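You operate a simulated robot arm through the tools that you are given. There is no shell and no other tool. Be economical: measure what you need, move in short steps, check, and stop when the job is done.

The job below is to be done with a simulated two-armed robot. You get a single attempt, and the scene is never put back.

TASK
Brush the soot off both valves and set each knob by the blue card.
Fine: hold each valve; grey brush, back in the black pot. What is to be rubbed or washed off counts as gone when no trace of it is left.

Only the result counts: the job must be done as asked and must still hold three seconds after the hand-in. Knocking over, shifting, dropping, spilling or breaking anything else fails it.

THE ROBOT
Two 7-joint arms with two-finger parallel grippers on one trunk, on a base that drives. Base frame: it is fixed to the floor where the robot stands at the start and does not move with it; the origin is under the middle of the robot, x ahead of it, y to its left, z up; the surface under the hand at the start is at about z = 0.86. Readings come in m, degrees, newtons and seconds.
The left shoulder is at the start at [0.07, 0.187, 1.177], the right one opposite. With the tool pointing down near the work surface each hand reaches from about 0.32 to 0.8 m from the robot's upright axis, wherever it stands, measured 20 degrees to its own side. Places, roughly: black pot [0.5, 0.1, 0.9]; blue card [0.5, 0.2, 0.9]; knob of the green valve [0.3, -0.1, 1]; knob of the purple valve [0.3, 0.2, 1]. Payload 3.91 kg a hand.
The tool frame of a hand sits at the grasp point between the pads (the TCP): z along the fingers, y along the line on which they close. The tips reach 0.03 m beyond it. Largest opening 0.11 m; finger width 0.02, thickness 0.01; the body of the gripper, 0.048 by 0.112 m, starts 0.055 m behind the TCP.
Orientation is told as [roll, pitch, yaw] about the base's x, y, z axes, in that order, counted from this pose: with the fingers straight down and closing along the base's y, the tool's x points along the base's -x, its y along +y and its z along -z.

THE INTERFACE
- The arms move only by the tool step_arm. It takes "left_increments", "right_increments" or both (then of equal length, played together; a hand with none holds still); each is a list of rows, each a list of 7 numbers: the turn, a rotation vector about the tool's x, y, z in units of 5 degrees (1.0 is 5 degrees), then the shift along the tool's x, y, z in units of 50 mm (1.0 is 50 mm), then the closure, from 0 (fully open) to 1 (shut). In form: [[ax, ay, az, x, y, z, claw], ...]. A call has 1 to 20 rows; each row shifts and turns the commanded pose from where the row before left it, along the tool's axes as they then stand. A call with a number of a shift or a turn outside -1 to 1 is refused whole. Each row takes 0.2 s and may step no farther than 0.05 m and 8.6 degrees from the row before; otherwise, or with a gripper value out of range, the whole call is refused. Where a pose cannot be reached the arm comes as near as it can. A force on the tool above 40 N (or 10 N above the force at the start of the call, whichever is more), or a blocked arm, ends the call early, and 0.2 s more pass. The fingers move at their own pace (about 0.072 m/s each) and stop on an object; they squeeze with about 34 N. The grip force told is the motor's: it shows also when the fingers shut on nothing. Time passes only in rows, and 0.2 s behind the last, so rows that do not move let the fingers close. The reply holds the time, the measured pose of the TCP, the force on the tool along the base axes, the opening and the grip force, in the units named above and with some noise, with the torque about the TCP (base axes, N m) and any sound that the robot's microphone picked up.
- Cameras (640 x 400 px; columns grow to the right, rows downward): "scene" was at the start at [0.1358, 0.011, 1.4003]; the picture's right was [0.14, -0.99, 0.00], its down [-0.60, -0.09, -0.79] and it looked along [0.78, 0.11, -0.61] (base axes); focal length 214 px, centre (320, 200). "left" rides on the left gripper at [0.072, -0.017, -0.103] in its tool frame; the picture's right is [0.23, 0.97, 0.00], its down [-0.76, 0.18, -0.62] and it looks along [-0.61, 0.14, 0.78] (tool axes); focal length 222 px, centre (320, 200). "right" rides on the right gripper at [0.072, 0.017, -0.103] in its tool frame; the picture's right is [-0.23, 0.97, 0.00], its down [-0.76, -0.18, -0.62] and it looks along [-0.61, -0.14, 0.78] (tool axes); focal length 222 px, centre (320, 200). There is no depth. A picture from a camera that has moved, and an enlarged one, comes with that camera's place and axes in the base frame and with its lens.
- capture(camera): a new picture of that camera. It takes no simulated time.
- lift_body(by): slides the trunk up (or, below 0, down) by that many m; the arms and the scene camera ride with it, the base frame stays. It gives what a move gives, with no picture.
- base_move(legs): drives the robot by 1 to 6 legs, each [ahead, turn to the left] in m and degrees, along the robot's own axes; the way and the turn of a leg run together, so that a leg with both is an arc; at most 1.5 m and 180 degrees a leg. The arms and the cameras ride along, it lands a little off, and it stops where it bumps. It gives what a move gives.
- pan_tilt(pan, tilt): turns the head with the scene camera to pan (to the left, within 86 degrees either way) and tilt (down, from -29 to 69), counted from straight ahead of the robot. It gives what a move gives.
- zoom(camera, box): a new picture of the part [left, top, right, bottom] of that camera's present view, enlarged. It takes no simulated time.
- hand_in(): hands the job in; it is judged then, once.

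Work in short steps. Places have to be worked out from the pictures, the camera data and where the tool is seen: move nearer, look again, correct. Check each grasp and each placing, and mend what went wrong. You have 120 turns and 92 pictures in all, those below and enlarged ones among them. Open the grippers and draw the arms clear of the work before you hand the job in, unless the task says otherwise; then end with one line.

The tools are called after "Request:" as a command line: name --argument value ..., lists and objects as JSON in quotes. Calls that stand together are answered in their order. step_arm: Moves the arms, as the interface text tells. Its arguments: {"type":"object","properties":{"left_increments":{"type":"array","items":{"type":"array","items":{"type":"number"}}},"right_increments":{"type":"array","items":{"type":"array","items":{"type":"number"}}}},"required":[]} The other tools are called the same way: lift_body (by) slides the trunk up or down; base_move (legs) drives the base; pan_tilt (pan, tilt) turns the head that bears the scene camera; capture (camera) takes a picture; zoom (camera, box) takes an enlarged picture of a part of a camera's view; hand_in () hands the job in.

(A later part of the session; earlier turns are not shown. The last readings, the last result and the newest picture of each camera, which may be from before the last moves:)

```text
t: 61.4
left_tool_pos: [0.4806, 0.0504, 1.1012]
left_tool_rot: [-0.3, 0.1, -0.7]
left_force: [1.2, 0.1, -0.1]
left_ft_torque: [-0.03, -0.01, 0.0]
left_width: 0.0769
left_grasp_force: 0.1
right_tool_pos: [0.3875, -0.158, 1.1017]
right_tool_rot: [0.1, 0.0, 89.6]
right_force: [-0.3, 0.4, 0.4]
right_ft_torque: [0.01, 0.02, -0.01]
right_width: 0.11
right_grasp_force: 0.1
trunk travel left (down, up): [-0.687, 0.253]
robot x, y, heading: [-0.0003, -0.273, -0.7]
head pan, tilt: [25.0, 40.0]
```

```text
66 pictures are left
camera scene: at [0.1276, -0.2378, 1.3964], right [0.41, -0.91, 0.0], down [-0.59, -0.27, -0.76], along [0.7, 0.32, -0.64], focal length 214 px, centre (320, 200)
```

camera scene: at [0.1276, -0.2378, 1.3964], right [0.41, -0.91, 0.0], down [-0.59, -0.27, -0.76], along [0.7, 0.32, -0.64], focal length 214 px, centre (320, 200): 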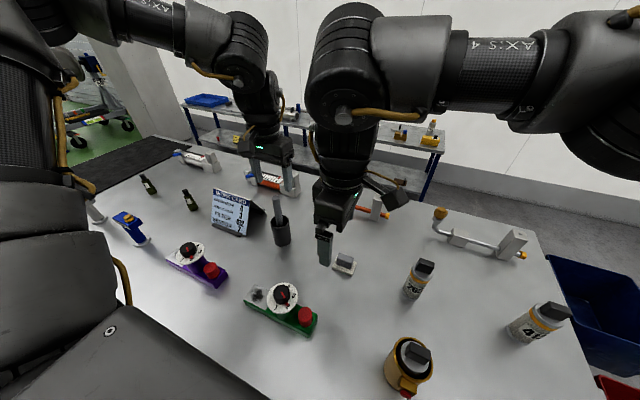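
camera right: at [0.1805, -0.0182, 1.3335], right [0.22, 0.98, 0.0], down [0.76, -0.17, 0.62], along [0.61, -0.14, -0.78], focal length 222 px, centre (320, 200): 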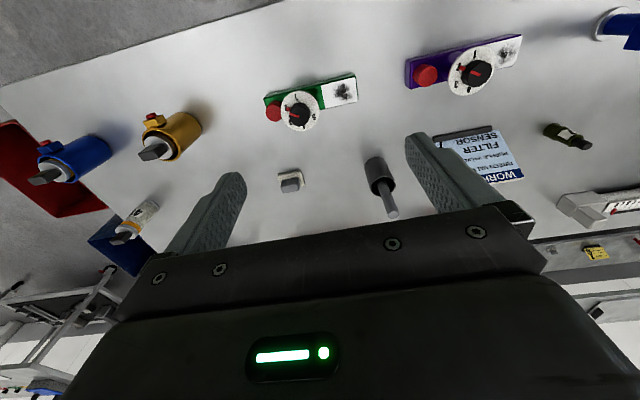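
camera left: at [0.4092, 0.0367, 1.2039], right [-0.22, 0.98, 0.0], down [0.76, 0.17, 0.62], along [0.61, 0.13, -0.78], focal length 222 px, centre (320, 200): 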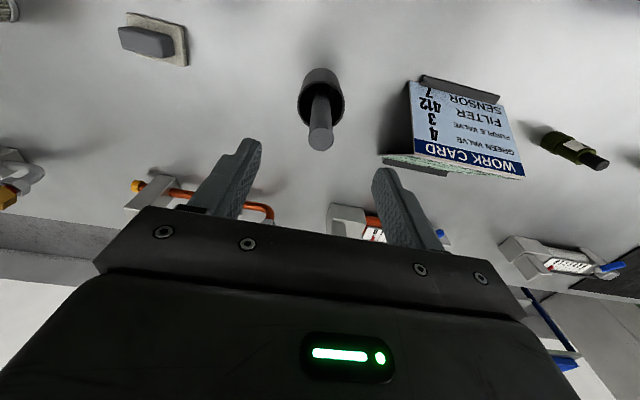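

Handle is centred between the fingers. I go down 0.103 m and close.

Request:
step_arm --left_increments '[[0, 0, 0, -0.04, 0.04, 0.7, 0.3], [0, 0, 0, 0, 0, 0.7, 0.3], [0, 0, 0, 0, 0, 0.66, 0.3], [0, 0, 0, 0, 0, 0, 1], [0, 0, 0, 0, 0, 0, 1], [0, 0, 0, 0, 0, 0, 1], [0, 0, 0, 0, 0, 0, 1], [0, 0, 0, 0, 0, 0, 1]]'

Request:
capture --camera "left"

```text
t: 63.2
left_tool_pos: [0.4818, 0.0528, 1.0017]
left_tool_rot: [-0.2, 0.1, -0.6]
left_force: [0.6, -0.3, -0.6]
left_ft_torque: [0.06, -0.01, 0.0]
left_width: 0.0196
left_grasp_force: 34.2
right_tool_pos: [0.3848, -0.1577, 1.1016]
right_tool_rot: [0.1, 0.1, 89.5]
right_force: [-0.4, -1.1, -0.3]
right_ft_torque: [-0.02, -0.01, 0.04]
right_width: 0.11
right_grasp_force: 0.1
trunk travel left (down, up): [-0.687, 0.253]
robot x, y, heading: [-0.001, -0.2726, -0.8]
head pan, tilt: [25.0, 40.0]
```

```text
65 pictures are left
camera left: at [0.4094, 0.0374, 1.1019], right [-0.22, 0.98, 0.0], down [0.76, 0.17, 0.62], along [0.61, 0.13, -0.78], focal length 222 px, centre (320, 200)
```

left: 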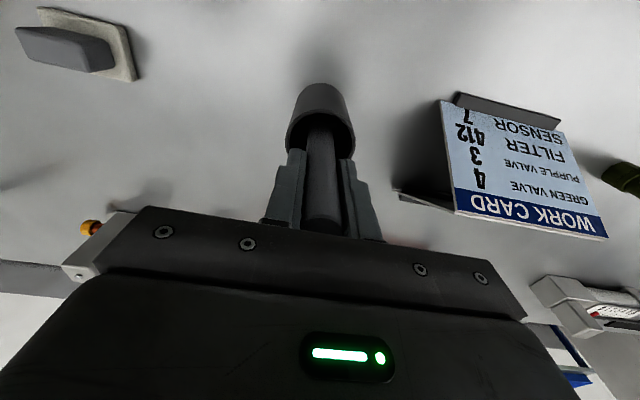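

Handle gripped (19.6 mm) at TCP (0.482, 0.053, 1.002). Lift straight up 0.15 m.

Request:
step_arm --left_increments '[[0, 0, 0, 0, 0, -0.5, 1], [0, 0, 0, 0, 0, -0.5, 1], [0, 0, 0, 0, 0, -0.5, 1], [0, 0, 0, 0, 0, -0.5, 1], [0, 0, 0, 0, 0, -0.5, 1], [0, 0, 0, 0, 0, -0.5, 1]]'

Request:
zoom --camera "scene" --box '[180, 120, 372, 240]'

Request:
zoom --camera "scene" --box '[230, 270, 342, 340]'

```text
t: 64.6
left_tool_pos: [0.4818, 0.0535, 1.1513]
left_tool_rot: [-0.3, -0.1, -0.6]
left_force: [-0.3, -0.3, -0.8]
left_ft_torque: [-0.01, -0.01, -0.02]
left_width: 0.0196
left_grasp_force: 34.5
right_tool_pos: [0.3861, -0.1582, 1.1025]
right_tool_rot: [-0.1, 0.0, 89.5]
right_force: [0.9, -0.4, 0.2]
right_ft_torque: [-0.01, 0.0, -0.03]
right_width: 0.1101
right_grasp_force: 0.0
trunk travel left (down, up): [-0.687, 0.253]
robot x, y, heading: [-0.0008, -0.2742, -0.6]
head pan, tilt: [25.0, 40.0]
```

```text
3.33 times, centred on (276, 180) of scene
camera zoom: at [0.1247, -0.2386, 1.3967], right [0.41, -0.91, 0.0], down [-0.59, -0.26, -0.77], along [0.7, 0.32, -0.64], focal length 715 px, centre (467, 267)
```

zoom: 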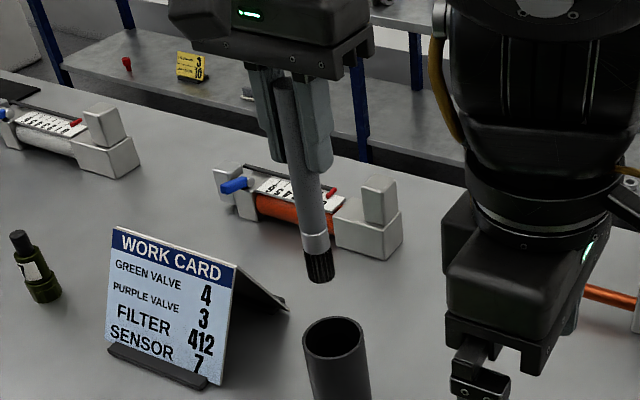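

```text
5.71 times, centred on (286, 305) of scene
camera zoom: at [0.1247, -0.2386, 1.3967], right [0.41, -0.91, 0.0], down [-0.59, -0.26, -0.77], along [0.7, 0.32, -0.64], focal length 1226 px, centre (514, -400)
```

zoom: 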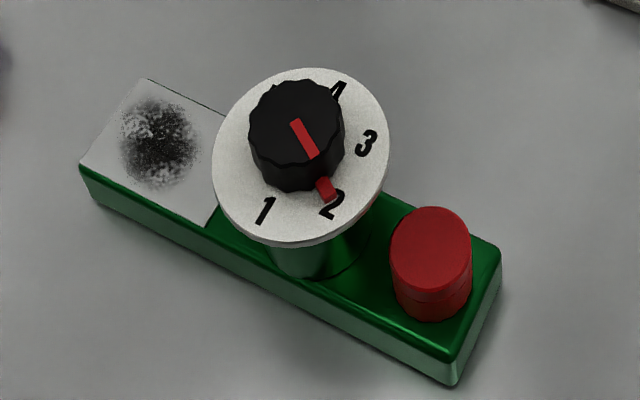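

The brush tip hangs about 0.14 m below the TCP. Green bar: x 0.269–0.314, y −0.144–0.029. Right hand goes above the bar's right end with a 15° lean away from the dial.

Request:
step_arm --right_increments '[[0, 0, 0, -0.13, 0.467, 0.5, 0], [0, 0, 0, -0.13, 0.467, 0.5, 0], [0, 0, 0, -0.13, 0.467, 0.5, 0], [0, 0, 0, -0.13, 0.467, 0.5, 0], [0, -1, 0, 0, 0, 0, 0], [0, -1, 0, 0, 0, 0, 0], [0, -1, 0, 0, 0, 0, 0]]'

Request:
capture --camera "right"

Request:
zoom --camera "scene" --box '[200, 240, 360, 340]'

```text
t: 66.2
left_tool_pos: [0.481, 0.0522, 1.1503]
left_tool_rot: [-0.2, 0.0, -0.5]
left_force: [-0.5, 0.1, -0.6]
left_ft_torque: [0.0, -0.01, 0.0]
left_width: 0.0199
left_grasp_force: 34.1
right_tool_pos: [0.2924, -0.1346, 1.0032]
right_tool_rot: [0.0, -15.1, 89.5]
right_force: [0.3, 0.0, 0.4]
right_ft_torque: [0.02, 0.02, -0.03]
right_width: 0.1101
right_grasp_force: 0.1
right hand out of reach, approached as far as the arm can: row 4
trunk travel left (down, up): [-0.687, 0.253]
robot x, y, heading: [-0.0048, -0.2711, -0.6]
head pan, tilt: [25.0, 40.0]
```

```text
62 pictures are left
camera right: at [0.2739, -0.2316, 1.0821], right [-0.97, 0.23, 0.06], down [0.18, 0.57, 0.8], along [0.15, 0.79, -0.6], focal length 222 px, centre (320, 200)
```

right: 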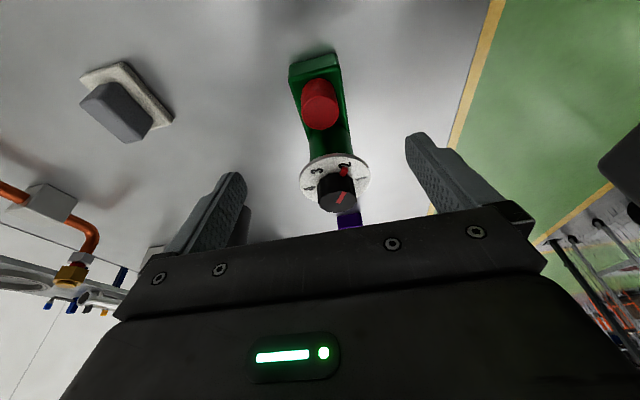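

```text
4.00 times, centred on (280, 290) of scene
camera zoom: at [0.1252, -0.2389, 1.3967], right [0.41, -0.91, 0.0], down [-0.59, -0.26, -0.77], along [0.7, 0.32, -0.64], focal length 858 px, centre (480, -160)
```

zoom: 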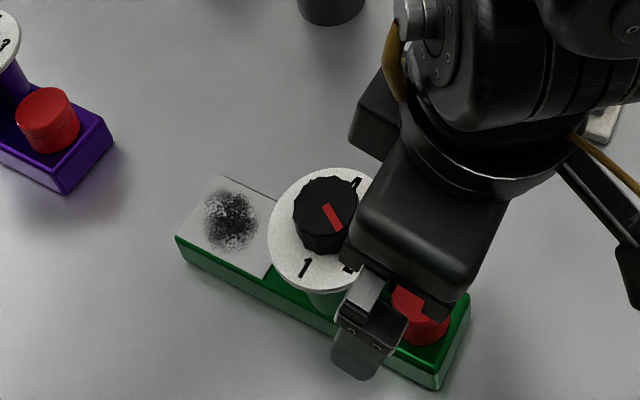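

Right hand is near its inner reach limit, so I lift it slightly and back the robot 0.1 m.

Request:
step_arm --right_increments '[[0, 0, 0, 0, 0, -0.8, 0], [0, 0, 0, 0, 0, 0, 0]]'

Request:
base_move --legs '[[-0.1, 0.7]]'

```text
t: 66.8
left_tool_pos: [0.4819, 0.0532, 1.1505]
left_tool_rot: [-0.2, 0.0, -0.6]
left_force: [1.0, 0.4, -1.2]
left_ft_torque: [0.01, -0.02, 0.04]
left_width: 0.0197
left_grasp_force: 33.8
right_tool_pos: [0.2935, -0.1459, 1.0419]
right_tool_rot: [0.1, -14.9, 89.5]
right_force: [-0.8, -0.7, 0.6]
right_ft_torque: [-0.01, 0.02, 0.02]
right_width: 0.1101
right_grasp_force: 0.0
trunk travel left (down, up): [-0.687, 0.253]
robot x, y, heading: [-0.0048, -0.2743, -0.6]
head pan, tilt: [25.0, 40.0]
```

```text
t: 68.0
left_tool_pos: [0.3785, 0.0597, 1.151]
left_tool_rot: [-0.2, 0.0, 0.1]
left_force: [0.5, 0.2, -0.6]
left_ft_torque: [-0.01, -0.02, 0.01]
left_width: 0.02
left_grasp_force: 33.9
right_tool_pos: [0.1909, -0.1415, 1.0414]
right_tool_rot: [0.0, -15.0, 90.1]
right_force: [-0.9, -0.6, 0.9]
right_ft_torque: [-0.02, -0.03, 0.01]
right_width: 0.1099
right_grasp_force: 0.0
trunk travel left (down, up): [-0.687, 0.253]
robot x, y, heading: [-0.1045, -0.2736, -0.1]
head pan, tilt: [25.0, 40.0]
```

Move right hand back over the bar end and down to z≈0.90, fingers open astride.

Request:
step_arm --right_increments '[[0, 0, 0, -0.046, -0.671, 0.012, 0], [0, 0, 0, -0.046, -0.671, 0.012, 0], [0, 0, 0, -0.046, -0.67, 0.012, 0], [0, 0, 0, 0.15, 0, 0.56, 0], [0, 0, 0, 0.15, 0, 0.56, 0], [0, 0, 0, 0.15, 0, 0.56, 0], [0, 0, 0, 0.15, 0, 0.56, 0], [0, 0, 0, 0.15, 0, 0.55, 0], [0, 0, 0, 0, 0, 0, 0]]'

Request:
capture --camera "right"

Request:
capture --camera "scene"

```text
t: 70.0
left_tool_pos: [0.3772, 0.0577, 1.1493]
left_tool_rot: [-0.2, 0.0, 0.0]
left_force: [-0.8, 0.5, -0.2]
left_ft_torque: [0.0, 0.01, 0.0]
left_width: 0.0196
left_grasp_force: 34.4
right_tool_pos: [0.2932, -0.1346, 0.8951]
right_tool_rot: [0.1, -15.0, 90.1]
right_force: [0.1, 0.9, -1.3]
right_ft_torque: [0.03, 0.01, 0.02]
right_width: 0.11
right_grasp_force: 0.0
trunk travel left (down, up): [-0.687, 0.253]
robot x, y, heading: [-0.0999, -0.2727, -0.0]
head pan, tilt: [25.0, 40.0]
```

```text
60 pictures are left
camera right: at [0.2754, -0.2307, 0.9755], right [-0.97, 0.22, 0.06], down [0.18, 0.57, 0.8], along [0.14, 0.79, -0.6], focal length 222 px, centre (320, 200)
```

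right: 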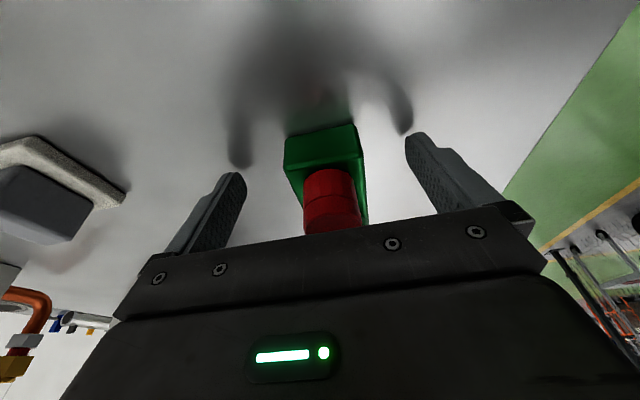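

```text
59 pictures are left
camera scene: at [0.025, -0.2362, 1.3967], right [0.42, -0.91, 0.0], down [-0.58, -0.27, -0.77], along [0.69, 0.32, -0.64], focal length 214 px, centre (320, 200)
```

scene: 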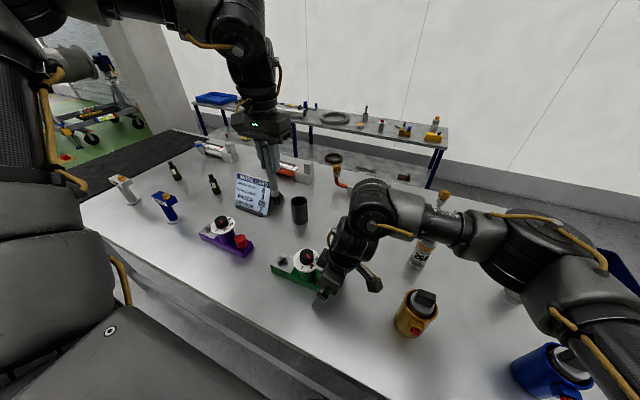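

Bar end sits centred between the fingers; I close the right gripper on it.

Request:
step_arm --right_increments '[[0, 0, 0, 0, 0, 0, 1], [0, 0, 0, 0, 0, 0, 1], [0, 0, 0, 0, 0, 0, 1], [0, 0, 0, 0, 0, 0, 1]]'

Request:
zoom --camera "scene" --box '[250, 230, 362, 300]'

Request:
capture --camera "right"

```text
t: 71.0
left_tool_pos: [0.378, 0.0588, 1.1493]
left_tool_rot: [-0.3, 0.0, 0.0]
left_force: [0.5, -1.1, -0.6]
left_ft_torque: [0.0, 0.01, 0.02]
left_width: 0.0196
left_grasp_force: 33.7
right_tool_pos: [0.2935, -0.1341, 0.8956]
right_tool_rot: [0.0, -15.0, 90.1]
right_force: [-0.7, -0.6, 0.5]
right_ft_torque: [0.06, 0.11, 0.12]
right_width: 0.046
right_grasp_force: 34.1
trunk travel left (down, up): [-0.687, 0.253]
robot x, y, heading: [-0.1028, -0.275, -0.1]
head pan, tilt: [25.0, 40.0]
```

```text
5.71 times, centred on (306, 265) of scene
camera zoom: at [0.0252, -0.2363, 1.3967], right [0.42, -0.91, 0.0], down [-0.58, -0.27, -0.77], along [0.69, 0.32, -0.64], focal length 1226 px, centre (400, -171)
```

zoom: 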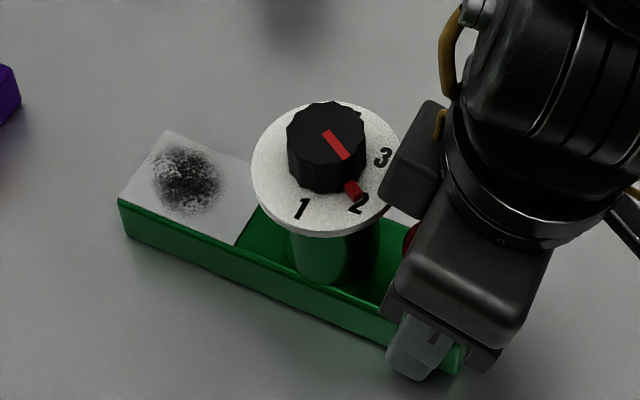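

```text
57 pictures are left
camera right: at [0.2754, -0.2308, 0.9757], right [-0.97, 0.22, 0.06], down [0.18, 0.57, 0.8], along [0.14, 0.79, -0.6], focal length 222 px, centre (320, 200)
```

right: 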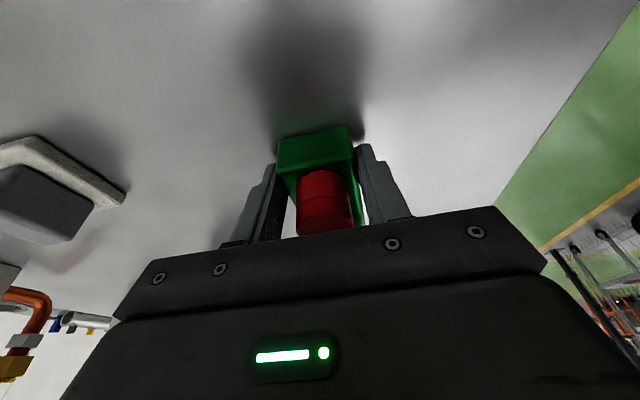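

Green valve is held (46 mm). Soot centre ≈ (0.2936, 0.0026), plate top ≈0.88. I bring the brush above it, to TCP z≈1.04.

Request:
step_arm --left_increments '[[0, 0, 0, 0.563, -0.375, 0, 1], [0, 0, 0, 0.563, -0.375, 0, 1], [0, 0, 0, 0.563, -0.375, 0, 1], [0, 0, 0, 0, 0, 0.7, 1], [0, 0, 0, 0, 0, 0.7, 1], [0, 0, 0, 0, 0, 0.76, 1], [0, 0, 0, 0, 0, 0, 1]]'

Request:
zoom --camera "scene" --box '[226, 200, 354, 280]'

Request:
capture --camera "left"

```text
t: 72.6
left_tool_pos: [0.2991, 0.0283, 1.0676]
left_tool_rot: [-0.3, 0.1, 0.0]
left_force: [0.9, -0.3, -1.0]
left_ft_torque: [-0.02, -0.02, 0.01]
left_width: 0.0197
left_grasp_force: 33.7
left hand out of reach, approached as far as the arm can: row 4, 5, 6
right_tool_pos: [0.2935, -0.1354, 0.8962]
right_tool_rot: [0.0, -15.0, 90.1]
right_force: [1.0, 0.9, 0.0]
right_ft_torque: [-0.09, 0.03, 0.04]
right_width: 0.0458
right_grasp_force: 33.8
trunk travel left (down, up): [-0.687, 0.253]
robot x, y, heading: [-0.1014, -0.2705, -0.1]
head pan, tilt: [25.0, 40.0]
```

```text
5.00 times, centred on (290, 240) of scene
camera zoom: at [0.025, -0.2361, 1.3967], right [0.42, -0.91, 0.0], down [-0.58, -0.27, -0.77], along [0.69, 0.32, -0.64], focal length 1072 px, centre (470, 0)
```

zoom: 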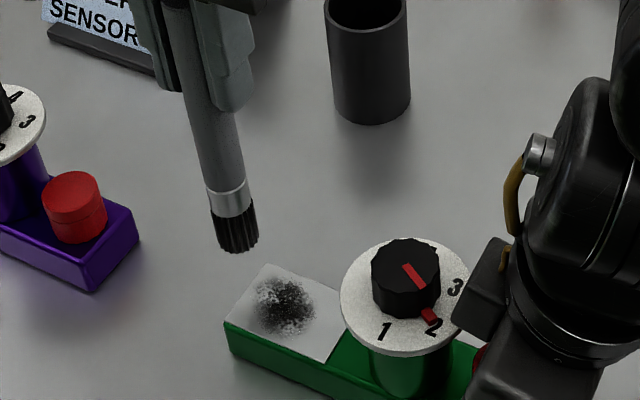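

```text
55 pictures are left
camera left: at [0.227, 0.013, 1.1703], right [-0.23, 0.97, 0.0], down [0.76, 0.18, 0.62], along [0.61, 0.14, -0.78], focal length 222 px, centre (320, 200)
```

left: 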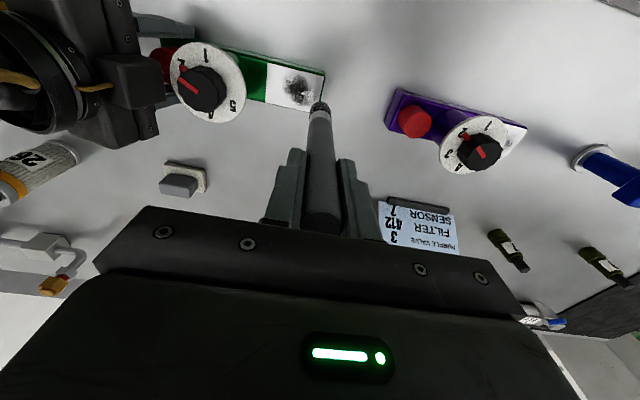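

The left hand also runs out of reach low and inward; I need the robot ~0.09 m further right. Release the valve, raise both hands and shift the base.

Request:
step_arm --left_increments '[[0, 0, 0, 0, 0.2, -0.7, 1], [0, 0, 0, 0, 0.2, -0.7, 1], [0, 0, 0, 0, 0.2, -0.7, 1], [0, 0, 0, 0, 0.2, -0.7, 1], [0, 0, 0, 0, 0, -0.3, 1], [0, 0, 0, 0, 0, 0, 1], [0, 0, 0, 0, 0, 0, 1], [0, 0, 0, 0, 0, 0, 1], [0, 0, 0, 0, 0, 0, 1]]' --right_increments '[[0, 0, 0, 0, 0, 0, 0], [0, 0, 0, 0, 0, 0, 0], [0, 0, 0, 0, 0, 0, 0], [0, 0, 0, -0.15, 0, -0.56, 0], [0, 0, 0, -0.15, 0, -0.56, 0], [0, 0, 0, -0.15, 0, -0.56, 0], [0, 0, 0, -0.15, 0, -0.56, 0], [0, 0, 0, -0.15, 0, -0.56, 0], [0, 0, 0, -0.15, 0, -0.56, 0]]'

Request:
base_move --legs '[[0, -90], [0.09, 0], [0, 90]]'

Request:
zoom --camera "scene" --box '[200, 180, 360, 280]'

```text
t: 74.6
left_tool_pos: [0.298, 0.0681, 1.2244]
left_tool_rot: [-0.2, -0.1, 0.1]
left_force: [-0.3, 0.3, -0.8]
left_ft_torque: [-0.01, 0.0, 0.0]
left_width: 0.0196
left_grasp_force: 34.2
right_tool_pos: [0.2921, -0.1344, 1.0703]
right_tool_rot: [0.0, -15.0, 90.3]
right_force: [-1.2, 0.3, -0.6]
right_ft_torque: [-0.02, -0.01, -0.02]
right_width: 0.11
right_grasp_force: 0.1
trunk travel left (down, up): [-0.687, 0.253]
robot x, y, heading: [-0.0999, -0.2733, 0.3]
head pan, tilt: [25.0, 40.0]
```

```text
t: 83.3
left_tool_pos: [0.3009, -0.0234, 1.2242]
left_tool_rot: [-0.3, 0.0, -0.4]
left_force: [0.2, -0.3, -0.3]
left_ft_torque: [0.02, -0.02, 0.01]
left_width: 0.0199
left_grasp_force: 34.1
right_tool_pos: [0.2923, -0.2262, 1.0703]
right_tool_rot: [-0.1, -15.1, 89.6]
right_force: [0.3, -0.1, -0.7]
right_ft_torque: [0.01, 0.0, 0.02]
right_width: 0.1099
right_grasp_force: 0.0
trunk travel left (down, up): [-0.687, 0.253]
robot x, y, heading: [-0.1012, -0.3636, -0.2]
head pan, tilt: [25.0, 40.0]
```

```text
4.00 times, centred on (280, 230) of scene
camera zoom: at [0.0253, -0.3263, 1.3967], right [0.41, -0.91, 0.0], down [-0.58, -0.27, -0.77], along [0.7, 0.32, -0.64], focal length 858 px, centre (480, 80)
```

zoom: 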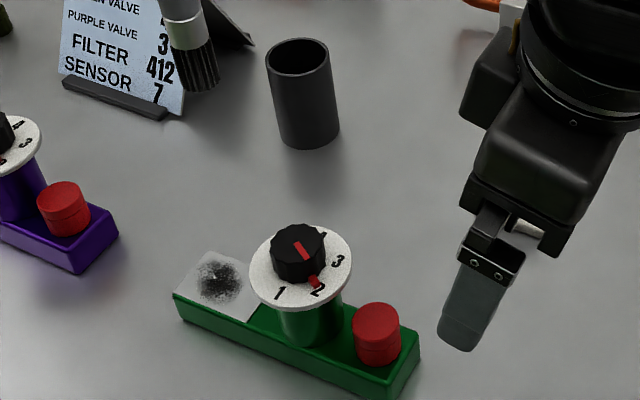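

First check the left reach: brush to above the soot, TCP z≈1.05.

Request:
step_arm --left_increments '[[0, 0, 0, 0.146, 0.52, 0, 1], [0, 0, 0, 0, 0, 0.7, 1], [0, 0, 0, 0, 0, 0.7, 1], [0, 0, 0, 0, 0, 0.7, 1], [0, 0, 0, 0, 0, 0.7, 1], [0, 0, 0, 0, 0, 0.68, 1], [0, 0, 0, 0, 0, 0, 1]]'

Request:
zoom --camera "scene" --box '[200, 200, 328, 280]'

```text
t: 84.9
left_tool_pos: [0.2938, 0.0003, 1.0487]
left_tool_rot: [-0.2, -0.1, -0.4]
left_force: [0.3, -0.7, 0.2]
left_ft_torque: [-0.02, 0.02, 0.03]
left_width: 0.0196
left_grasp_force: 33.9
right_tool_pos: [0.2928, -0.2274, 1.07]
right_tool_rot: [0.0, -15.1, 89.7]
right_force: [-0.2, -0.4, 0.3]
right_ft_torque: [0.0, -0.05, 0.0]
right_width: 0.1099
right_grasp_force: 0.1
trunk travel left (down, up): [-0.687, 0.253]
robot x, y, heading: [-0.1061, -0.3608, -0.5]
head pan, tilt: [25.0, 40.0]
```

```text
5.00 times, centred on (264, 240) of scene
camera zoom: at [0.0245, -0.3264, 1.3968], right [0.42, -0.91, 0.0], down [-0.58, -0.27, -0.77], along [0.7, 0.32, -0.64], focal length 1072 px, centre (600, 0)
```

zoom: 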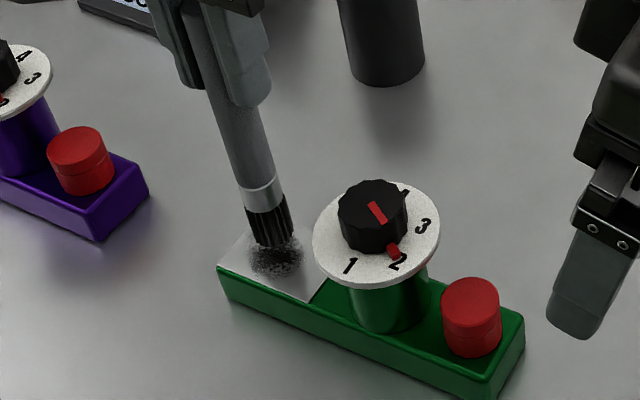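

Left reach is fine. Now the right hand goes to the bar end again and grips.

Request:
step_arm --right_increments '[[0, 0, 0, -0.605, 0, 0.162, 0], [0, 0, 0, -0.605, 0, 0.162, 0], [0, 0, 0, -0.605, 0, 0.162, 0], [0, 0, 0, 0.15, 0, 0.557, 0], [0, 0, 0, 0.15, 0, 0.557, 0], [0, 0, 0, 0.15, 0, 0.557, 0], [0, 0, 0, 0.15, 0, 0.557, 0], [0, 0, 0, 0.15, 0, 0.557, 0], [0, 0, 0, 0.15, 0, 0.557, 0], [0, 0, 0, 0, 0, 0, 0]]'

Request:
capture --camera "right"

```text
t: 87.1
left_tool_pos: [0.2949, -0.0001, 1.0498]
left_tool_rot: [-0.3, 0.1, -0.4]
left_force: [-0.4, -0.4, -0.8]
left_ft_torque: [0.03, -0.03, -0.01]
left_width: 0.0198
left_grasp_force: 34.3
right_tool_pos: [0.296, -0.1425, 0.8938]
right_tool_rot: [0.1, -15.0, 89.7]
right_force: [-0.8, -0.3, -0.4]
right_ft_torque: [0.02, 0.02, -0.02]
right_width: 0.1101
right_grasp_force: 0.1
right hand out of reach, approached as far as the arm can: row 4, 7
trunk travel left (down, up): [-0.687, 0.253]
robot x, y, heading: [-0.1016, -0.3609, -0.4]
head pan, tilt: [25.0, 40.0]
```

```text
52 pictures are left
camera right: at [0.2772, -0.2384, 0.9738], right [-0.97, 0.22, 0.06], down [0.18, 0.57, 0.8], along [0.15, 0.79, -0.6], focal length 222 px, centre (320, 200)
```

right: 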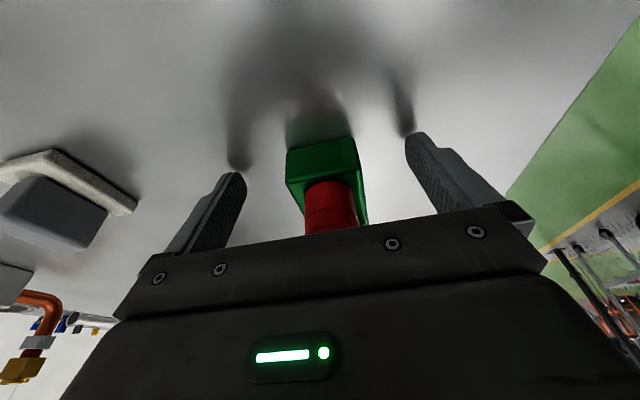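

Slightly too far out; I nudge +y 8 mm and −x 2 mm, then close.

Request:
step_arm --right_increments '[[0, 0, 0, -0.16, 0.05, 0.0, 0], [0, 0, 0, 0, 0, 0, 0], [0, 0, 0, 0, 0, 0, 1], [0, 0, 0, 0, 0, 0, 1], [0, 0, 0, 0, 0, 0, 1], [0, 0, 0, 0, 0, 0, 1]]'

Request:
capture --camera "right"

Request:
zoom --camera "scene" --box '[200, 200, 328, 280]'

```text
t: 88.5
left_tool_pos: [0.2949, 0.0004, 1.049]
left_tool_rot: [-0.2, 0.0, -0.4]
left_force: [0.8, 0.1, -1.2]
left_ft_torque: [0.02, -0.01, 0.01]
left_width: 0.0198
left_grasp_force: 34.0
right_tool_pos: [0.2939, -0.142, 0.8962]
right_tool_rot: [0.0, -15.0, 89.8]
right_force: [-0.4, -0.3, -0.7]
right_ft_torque: [0.09, 0.07, 0.17]
right_width: 0.0459
right_grasp_force: 33.5
right hand out of reach, approached as far as the arm can: row 1
trunk travel left (down, up): [-0.687, 0.253]
robot x, y, heading: [-0.1011, -0.3613, -0.4]
head pan, tilt: [25.0, 40.0]
```

```text
51 pictures are left
camera right: at [0.2753, -0.2389, 0.9757], right [-0.97, 0.22, 0.06], down [0.18, 0.57, 0.8], along [0.15, 0.79, -0.6], focal length 222 px, centre (320, 200)
```

right: 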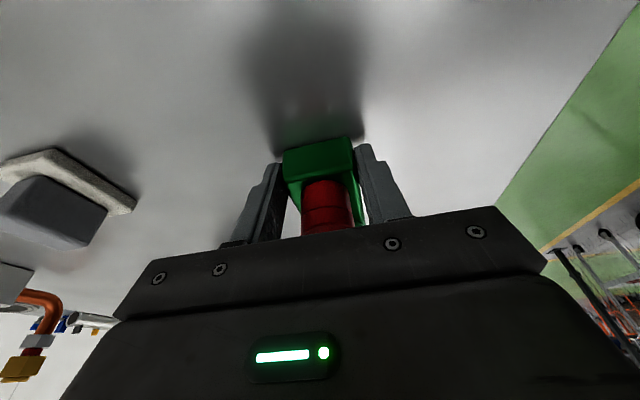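

```text
5.00 times, centred on (264, 240) of scene
camera zoom: at [0.0252, -0.3262, 1.3967], right [0.41, -0.91, 0.0], down [-0.58, -0.27, -0.77], along [0.7, 0.32, -0.64], focal length 1072 px, centre (600, 0)
```

zoom: 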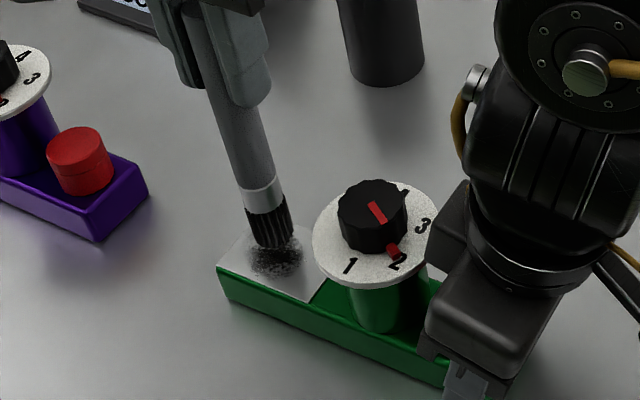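

Held. Lower the brush in small steps until the force shows contact.

Request:
step_arm --left_increments '[[0, 0, 0, 0, 0.0, 0.16, 1], [0, 0, 0, 0, 0, 0.14, 1], [0, 0, 0, 0, 0, 0.1, 1], [0, 0, 0, 0, 0, 0.08, 1], [0, 0, 0, 0, 0, 0, 1]]'

Request:
zoom --camera "scene" --box '[220, 220, 300, 270]'

```text
t: 89.4
left_tool_pos: [0.2956, -0.0008, 1.033]
left_tool_rot: [0.0, -0.6, -0.4]
left_force: [-5.5, 2.4, 18.8]
left_ft_torque: [0.36, 0.82, -0.02]
left_width: 0.0197
left_grasp_force: 34.0
right_tool_pos: [0.2908, -0.1436, 0.8963]
right_tool_rot: [0.0, -15.1, 89.8]
right_force: [-0.7, -1.1, -0.8]
right_ft_torque: [1.01, 0.16, 0.28]
right_width: 0.046
right_grasp_force: 33.7
trunk travel left (down, up): [-0.687, 0.253]
robot x, y, heading: [-0.1003, -0.3619, -0.3]
head pan, tilt: [25.0, 40.0]
stopped in row 4 (left hand): the force on the tool passed its limit at 40 N (the readings are from after the stop); the commanded pose is now the measured one
```

```text
8.00 times, centred on (260, 245) of scene
camera zoom: at [0.0231, -0.328, 1.3971], right [0.42, -0.91, 0.0], down [-0.58, -0.27, -0.77], along [0.7, 0.32, -0.64], focal length 1716 px, centre (800, -160)
```

zoom: 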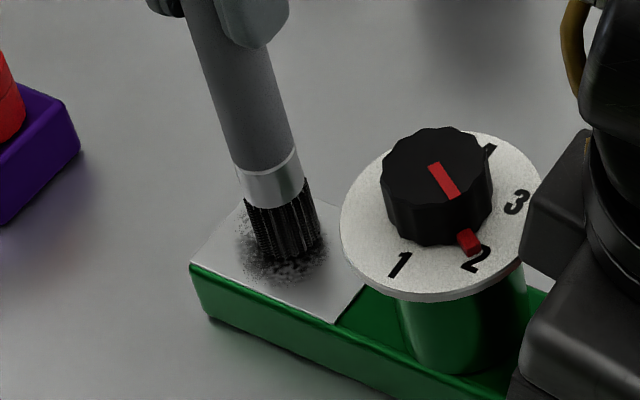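

Contact at TCP z≈1.034; it is stiff. I ease up 1 mm and sweep a zigzag over the soot.

Request:
step_arm --left_increments '[[0, 0, 0, 0, 0, -0.02, 1], [0, 0, 0, 0.165, -0.192, 0, 1], [0, 0, 0, 0.165, -0.192, 0, 1], [0, 0, 0, -0.3, 0, 0, 1], [0, 0, 0, -0.3, 0, 0, 1], [0, 0, 0, 0.3, 0.14, 0, 1], [0, 0, 0, 0.3, 0, 0, 1], [0, 0, 0, -0.3, 0.14, 0, 1], [0, 0, 0, -0.3, 0, 0, 1], [0, 0, 0, 0.3, 0.14, 0, 1], [0, 0, 0, 0.3, 0, 0, 1], [0, 0, 0, -0.3, 0.14, 0, 1], [0, 0, 0, -0.3, 0, 0, 1], [0, 0, 0, 0.3, 0.14, 0, 1], [0, 0, 0, 0.3, 0, 0, 1], [0, 0, 0, -0.3, 0.14, 0, 1], [0, 0, 0, -0.3, 0, 0, 1]]'

Request:
zoom --camera "scene" --box '[220, 220, 300, 270]'

```text
t: 93.0
left_tool_pos: [0.3092, 0.023, 1.0333]
left_tool_rot: [-0.1, -0.6, -0.3]
left_force: [0.8, -0.9, 0.1]
left_ft_torque: [-0.02, -0.02, -0.03]
left_width: 0.0198
left_grasp_force: 33.7
right_tool_pos: [0.2938, -0.1432, 0.8955]
right_tool_rot: [0.1, -14.9, 89.7]
right_force: [-0.7, -0.3, 15.9]
right_ft_torque: [-0.45, 0.19, 0.02]
right_width: 0.0458
right_grasp_force: 33.3
trunk travel left (down, up): [-0.687, 0.253]
robot x, y, heading: [-0.0999, -0.3601, -0.2]
head pan, tilt: [25.0, 40.0]
```

```text
8.00 times, centred on (260, 245) of scene
camera zoom: at [0.024, -0.3271, 1.3969], right [0.42, -0.91, 0.0], down [-0.58, -0.27, -0.77], along [0.7, 0.32, -0.64], focal length 1716 px, centre (800, -160)
```

zoom: 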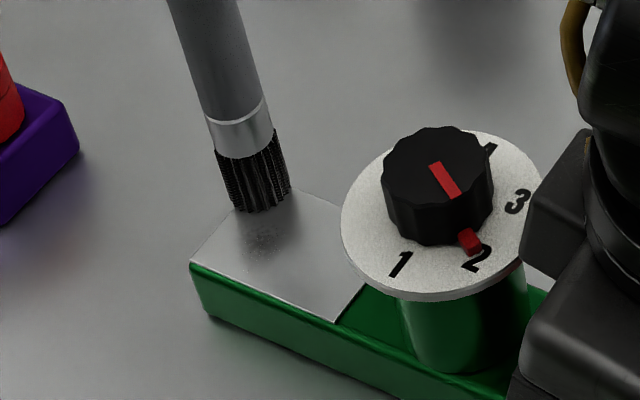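

Nearly gone. I press 0.7 mm lower and sweep the zigzag back.

Request:
step_arm --left_increments '[[0, 0, 0, 0, 0, 0.015, 1], [0, 0, 0, 0.3, 0, 0, 1], [0, 0, 0, 0.3, 0, 0, 1], [0, 0, 0, -0.3, -0.14, 0, 1], [0, 0, 0, -0.3, 0, 0, 1], [0, 0, 0, 0.3, -0.14, 0, 1], [0, 0, 0, 0.3, 0, 0, 1], [0, 0, 0, -0.3, -0.14, 0, 1], [0, 0, 0, -0.3, 0, 0, 1], [0, 0, 0, 0.3, -0.14, 0, 1], [0, 0, 0, 0.3, 0, 0, 1], [0, 0, 0, -0.3, -0.14, 0, 1], [0, 0, 0, -0.3, 0, 0, 1], [0, 0, 0, 0.3, -0.14, 0, 1], [0, 0, 0, 0.3, 0, 0, 1], [0, 0, 0, -0.2, 0.25, 0, 1], [0, 0, 0, 0, 0.3, 0, 1], [0, 0, 0, 0, 0.3, 0, 1]]'

Request:
zoom --camera "scene" --box '[220, 220, 300, 270]'

```text
t: 96.8
left_tool_pos: [0.2896, 0.0239, 1.0328]
left_tool_rot: [-0.1, -0.6, -0.4]
left_force: [-0.1, -0.9, 2.0]
left_ft_torque: [-0.15, -0.01, 0.02]
left_width: 0.0198
left_grasp_force: 34.5
right_tool_pos: [0.2926, -0.1429, 0.8964]
right_tool_rot: [0.0, -15.0, 89.7]
right_force: [0.1, 0.1, 10.3]
right_ft_torque: [-0.5, 0.14, 0.13]
right_width: 0.0459
right_grasp_force: 33.7
trunk travel left (down, up): [-0.687, 0.253]
robot x, y, heading: [-0.1051, -0.3598, -0.3]
head pan, tilt: [25.0, 40.0]
```

```text
8.00 times, centred on (260, 245) of scene
camera zoom: at [0.024, -0.3269, 1.3969], right [0.42, -0.91, 0.0], down [-0.58, -0.27, -0.77], along [0.7, 0.32, -0.64], focal length 1716 px, centre (800, -160)
```

zoom: 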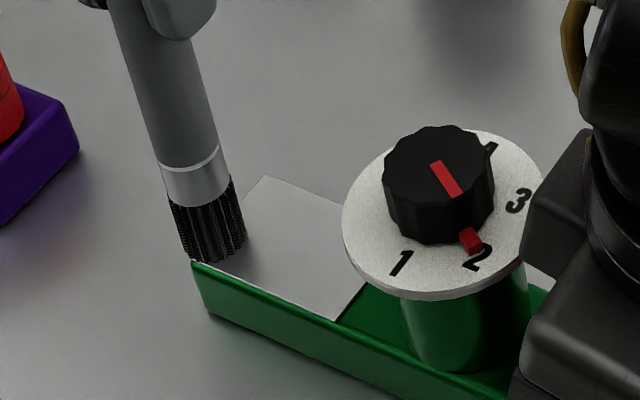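

Looks clean. One more sweep along the front and back lines, then lift and inspect.

Request:
step_arm --left_increments '[[0, 0, 0, 0.2, 0, 0, 1], [0, 0, 0, 0, -0.3, 0, 1], [0, 0, 0, 0, -0.3, 0, 1], [0, 0, 0, 0, -0.2, 0, 1], [0, 0, 0, -0.25, 0, 0, 1], [0, 0, 0, 0, 0.3, 0, 1], [0, 0, 0, 0, 0.3, 0, 1], [0, 0, 0, 0, 0.2, 0, 1], [0, 0, 0, -0.25, 0, 0, 1], [0, 0, 0, 0, -0.3, 0, 1], [0, 0, 0, 0, -0.3, 0, 1], [0, 0, 0, 0, 0.3, 0, 1], [0, 0, 0, 0, 0.3, 0, 1], [0, 0, 0, 0, 0, -0.8, 1], [0, 0, 0, 0, 0.4, -0.8, 1], [0, 0, 0, 0, 0.6, -0.6, 1], [0, 0, 0, 0, 0.6, -0.6, 1]]'

Request:
zoom --camera "scene" --box '[220, 220, 300, 270]'

```text
t: 100.4
left_tool_pos: [0.3023, 0.1052, 1.1723]
left_tool_rot: [-0.3, -0.6, -0.4]
left_force: [0.2, 0.9, -0.3]
left_ft_torque: [0.02, -0.02, -0.03]
left_width: 0.0197
left_grasp_force: 34.1
right_tool_pos: [0.2942, -0.1426, 0.8957]
right_tool_rot: [0.1, -15.0, 89.7]
right_force: [-0.1, 1.4, 12.0]
right_ft_torque: [-0.36, 0.21, -0.07]
right_width: 0.0459
right_grasp_force: 33.9
trunk travel left (down, up): [-0.687, 0.253]
robot x, y, heading: [-0.1022, -0.3598, -0.6]
head pan, tilt: [25.0, 40.0]
```

```text
8.00 times, centred on (260, 245) of scene
camera zoom: at [0.0242, -0.3263, 1.3968], right [0.42, -0.91, 0.0], down [-0.58, -0.27, -0.77], along [0.7, 0.32, -0.64], focal length 1716 px, centre (800, -160)
```

zoom: 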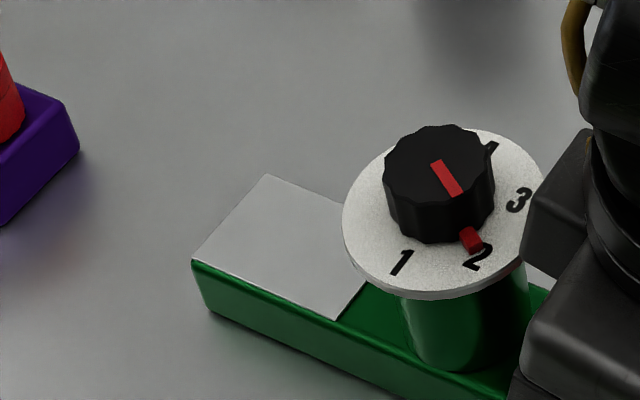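

Green plate is spotless. I release the right hand, raise both and shift the base 0.268 m left for the purple valve.

Request:
step_arm --left_increments '[[0, 0, 0, 0, 0, -0.5, 1], [0, 0, 0, 0, 0, -0.5, 1], [0, 0, 0, 0, 0, -0.5, 1], [0, 0, 0, 0, 0, 0, 1], [0, 0, 0, 0, 0, 0, 1], [0, 0, 0, 0, 0, 0, 1], [0, 0, 0, 0, 0, 0, 1], [0, 0, 0, 0, 0, 0, 1], [0, 0, 0, 0, 0, 0, 1]]' --right_increments '[[0, 0, 0, 0, 0, 0, 0], [0, 0, 0, 0, 0, 0, 0], [0, 0, 0, 0, 0, 0, 0], [0, 0, 0, -0.15, 0, -0.56, 0], [0, 0, 0, -0.15, 0, -0.56, 0], [0, 0, 0, -0.15, 0, -0.56, 0], [0, 0, 0, -0.15, 0, -0.56, 0], [0, 0, 0, -0.15, 0, -0.56, 0], [0, 0, 0, -0.15, 0, -0.56, 0]]'

Request:
base_move --legs '[[0, 90], [0.268, 0], [0, -89.7]]'

Request:
capture --camera "scene"

Request:
zoom --camera "scene" --box '[200, 200, 328, 280]'

```text
t: 102.4
left_tool_pos: [0.3033, 0.1035, 1.2473]
left_tool_rot: [-0.2, -0.6, -0.5]
left_force: [0.3, 1.1, 0.0]
left_ft_torque: [-0.01, -0.03, 0.02]
left_width: 0.0197
left_grasp_force: 33.6
right_tool_pos: [0.2927, -0.1435, 1.0689]
right_tool_rot: [0.0, -14.9, 89.6]
right_force: [0.6, -0.3, 0.9]
right_ft_torque: [0.02, -0.03, 0.01]
right_width: 0.11
right_grasp_force: 0.0
trunk travel left (down, up): [-0.687, 0.253]
robot x, y, heading: [-0.1012, -0.3541, -0.6]
head pan, tilt: [25.0, 40.0]
```

```text
t: 112.0
left_tool_pos: [0.3069, 0.3707, 1.245]
left_tool_rot: [-0.2, -0.5, -0.6]
left_force: [-0.5, -0.4, -0.5]
left_ft_torque: [0.01, 0.01, 0.01]
left_width: 0.0197
left_grasp_force: 33.8
right_tool_pos: [0.297, 0.1237, 1.0689]
right_tool_rot: [0.1, -15.0, 89.5]
right_force: [0.0, -0.3, 0.1]
right_ft_torque: [-0.03, -0.05, -0.03]
right_width: 0.1099
right_grasp_force: 0.1
trunk travel left (down, up): [-0.687, 0.253]
robot x, y, heading: [-0.1024, -0.0937, -0.4]
head pan, tilt: [25.0, 40.0]
```

```text
45 pictures are left
camera scene: at [0.0266, -0.059, 1.3967], right [0.41, -0.91, 0.0], down [-0.59, -0.27, -0.77], along [0.7, 0.32, -0.64], focal length 214 px, centre (320, 200)
```

scene: 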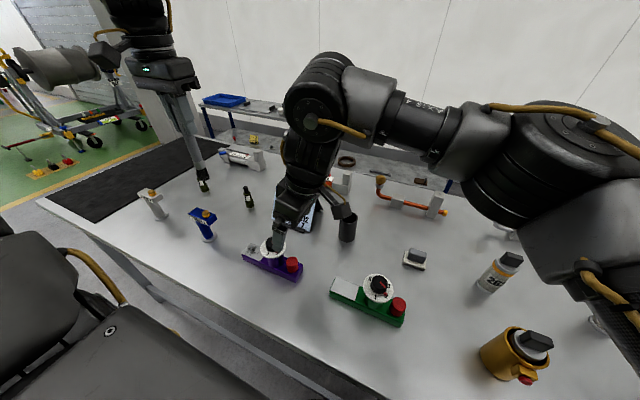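

```text
5.00 times, centred on (264, 240) of scene
camera zoom: at [0.0266, -0.059, 1.3967], right [0.41, -0.91, 0.0], down [-0.59, -0.27, -0.77], along [0.7, 0.32, -0.64], focal length 1072 px, centre (600, 0)
```

zoom: 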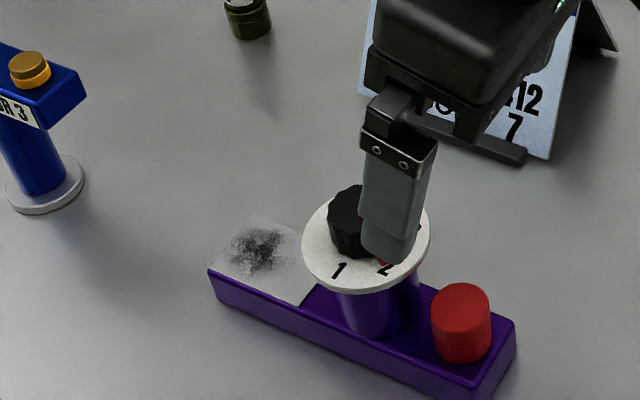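

Purple bar: x≈0.268–0.309, y≈0.119–0.295; soot ≈ (0.291, 0.274). Right hand goes down astride the right end.

Request:
step_arm --right_increments '[[0, 0, 0, -0.1, 0.17, 0, 0], [0, 0, 0, 0.15, 0, 0.557, 0], [0, 0, 0, 0.15, 0, 0.557, 0], [0, 0, 0, 0.15, 0, 0.557, 0], [0, 0, 0, 0.15, 0, 0.557, 0], [0, 0, 0, 0.15, 0, 0.557, 0], [0, 0, 0, 0.15, 0, 0.557, 0], [0, 0, 0, 0, 0, 0, 0]]'

Request:
capture --camera "right"

```text
t: 113.8
left_tool_pos: [0.3068, 0.3696, 1.2462]
left_tool_rot: [-0.2, -0.5, -0.6]
left_force: [0.2, -0.1, -0.3]
left_ft_torque: [0.0, -0.01, 0.01]
left_width: 0.0195
left_grasp_force: 34.4
right_tool_pos: [0.2871, 0.1237, 0.8967]
right_tool_rot: [0.0, -15.0, 89.5]
right_force: [0.8, -0.8, -0.3]
right_ft_torque: [-0.01, 0.0, 0.02]
right_width: 0.11
right_grasp_force: 0.0
right hand out of reach, approached as far as the arm can: row 1
trunk travel left (down, up): [-0.687, 0.253]
robot x, y, heading: [-0.1028, -0.0917, -0.6]
head pan, tilt: [25.0, 40.0]
```

```text
43 pictures are left
camera right: at [0.2667, 0.0272, 0.9762], right [-0.97, 0.23, 0.06], down [0.18, 0.57, 0.8], along [0.15, 0.79, -0.6], focal length 222 px, centre (320, 200)
```

right: 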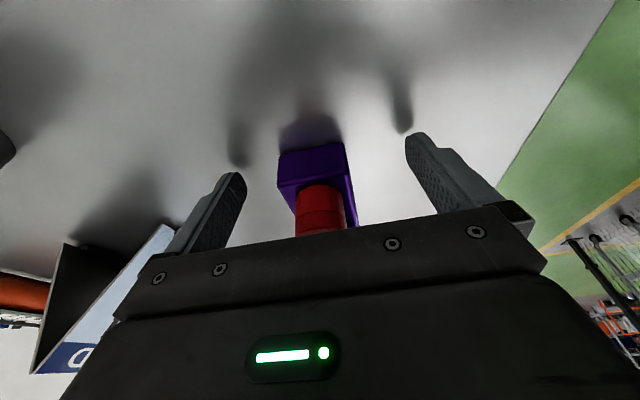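

Bar lies ~3 mm to +x of centre; I nudge and close.

Request:
step_arm --right_increments '[[0, 0, 0, -0.06, -0.06, 0, 0], [0, 0, 0, 0, 0, 0, 0], [0, 0, 0, 0, 0, 0, 1], [0, 0, 0, 0, 0, 0, 1], [0, 0, 0, 0, 0, 0, 1], [0, 0, 0, 0, 0, 0, 1]]'

Request:
capture --camera "right"

Request:
zoom --camera "scene" --box '[200, 200, 328, 280]'

```text
t: 115.2
left_tool_pos: [0.3073, 0.3705, 1.2454]
left_tool_rot: [-0.1, -0.4, -0.6]
left_force: [0.4, -0.5, -0.5]
left_ft_torque: [0.0, -0.02, -0.04]
left_width: 0.0197
left_grasp_force: 34.2
right_tool_pos: [0.2852, 0.1223, 0.8963]
right_tool_rot: [0.1, -14.9, 89.5]
right_force: [0.9, -0.4, -0.2]
right_ft_torque: [-0.03, -0.15, -0.11]
right_width: 0.0457
right_grasp_force: 34.0
right hand out of reach, approached as far as the arm can: row 1
trunk travel left (down, up): [-0.687, 0.253]
robot x, y, heading: [-0.1019, -0.0888, -0.7]
head pan, tilt: [25.0, 40.0]
```

```text
42 pictures are left
camera right: at [0.2669, 0.0271, 0.9764], right [-0.97, 0.23, 0.06], down [0.18, 0.57, 0.8], along [0.15, 0.79, -0.6], focal length 222 px, centre (320, 200)
```

right: 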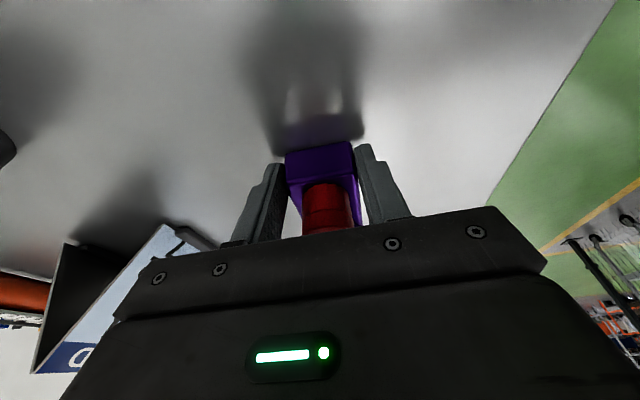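

```text
5.00 times, centred on (264, 240) of scene
camera zoom: at [0.0266, -0.0591, 1.3967], right [0.41, -0.91, 0.0], down [-0.59, -0.27, -0.77], along [0.7, 0.32, -0.64], focal length 1072 px, centre (600, 0)
```

zoom: 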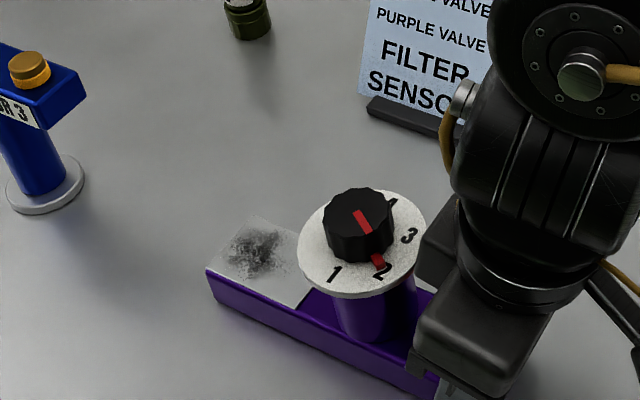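

Held. Brush goes over the purple soot and down close to it.

Request:
step_arm --left_increments '[[0, 0, 0, 0.122, -0.657, 0, 1], [0, 0, 0, 0.122, -0.657, 0, 1], [0, 0, 0, 0.122, -0.657, 0, 1], [0, 0, 0, 0, 0, 0.8, 1], [0, 0, 0, 0, 0, 0.8, 1], [0, 0, 0, 0, 0, 0.8, 1], [0, 0, 0, 0, 0, 0.8, 1], [0, 0, 0, 0, 0, 0.76, 1], [0, 0, 0, 0, 0, 0.05, 1], [0, 0, 0, 0, 0, 0, 1]]'

Request:
zoom --camera "scene" --box '[220, 220, 300, 270]'

```text
t: 117.4
left_tool_pos: [0.2885, 0.2699, 1.0455]
left_tool_rot: [-0.2, -0.6, -0.6]
left_force: [0.4, -0.9, -0.3]
left_ft_torque: [0.03, -0.04, 0.03]
left_width: 0.0198
left_grasp_force: 34.1
right_tool_pos: [0.2863, 0.1234, 0.8964]
right_tool_rot: [0.1, -15.0, 89.5]
right_force: [1.0, 0.2, 0.5]
right_ft_torque: [-0.15, 0.08, -0.09]
right_width: 0.0456
right_grasp_force: 34.2
trunk travel left (down, up): [-0.687, 0.253]
robot x, y, heading: [-0.101, -0.0933, -0.5]
head pan, tilt: [25.0, 40.0]
```

```text
8.00 times, centred on (260, 245) of scene
camera zoom: at [0.0267, -0.059, 1.3967], right [0.41, -0.91, 0.0], down [-0.59, -0.27, -0.77], along [0.7, 0.32, -0.64], focal length 1716 px, centre (800, -160)
```

zoom: 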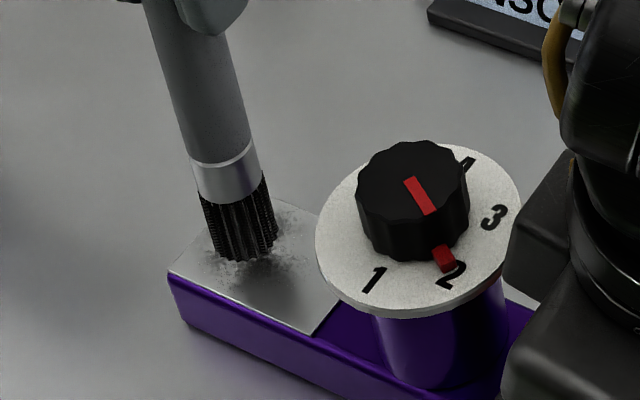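

Gently down 11 mm.

Request:
step_arm --left_increments '[[0, 0, 0, 0, 0, 0.1, 1], [0, 0, 0, 0, 0, 0.05, 1], [0, 0, 0, 0, 0, 0.03, 1], [0, 0, 0, 0, 0, 0.02, 1], [0, 0, 0, 0, 0, 0.02, 1], [0, 0, 0, 0, 0, 0, 1]]'

```text
t: 118.8
left_tool_pos: [0.2882, 0.2708, 1.0355]
left_tool_rot: [-0.2, -0.5, -0.6]
left_force: [-0.2, 1.2, -0.1]
left_ft_torque: [0.01, 0.02, -0.01]
left_width: 0.0196
left_grasp_force: 34.4
right_tool_pos: [0.2857, 0.1245, 0.8978]
right_tool_rot: [0.1, -15.1, 89.5]
right_force: [1.2, 0.2, 0.9]
right_ft_torque: [0.09, 0.1, -0.17]
right_width: 0.0456
right_grasp_force: 34.0
trunk travel left (down, up): [-0.687, 0.253]
robot x, y, heading: [-0.1015, -0.0968, -0.7]
head pan, tilt: [25.0, 40.0]
```

Request:
step_arm --left_increments '[[0, 0, 0, 0, 0, 0.02, 1], [0, 0, 0, 0, 0, 0.02, 1], [0, 0, 0, 0, 0, 0, 1]]'

```text
t: 119.6
left_tool_pos: [0.2887, 0.2716, 1.0339]
left_tool_rot: [-0.3, -0.5, -0.6]
left_force: [-1.0, -0.8, -0.6]
left_ft_torque: [0.01, 0.01, 0.0]
left_width: 0.0197
left_grasp_force: 34.0
right_tool_pos: [0.2849, 0.1234, 0.8961]
right_tool_rot: [0.1, -15.0, 89.5]
right_force: [1.2, 0.0, 1.8]
right_ft_torque: [0.04, 0.06, -0.17]
right_width: 0.0456
right_grasp_force: 34.0
trunk travel left (down, up): [-0.687, 0.253]
robot x, y, heading: [-0.1024, -0.0961, -0.4]
head pan, tilt: [25.0, 40.0]
```

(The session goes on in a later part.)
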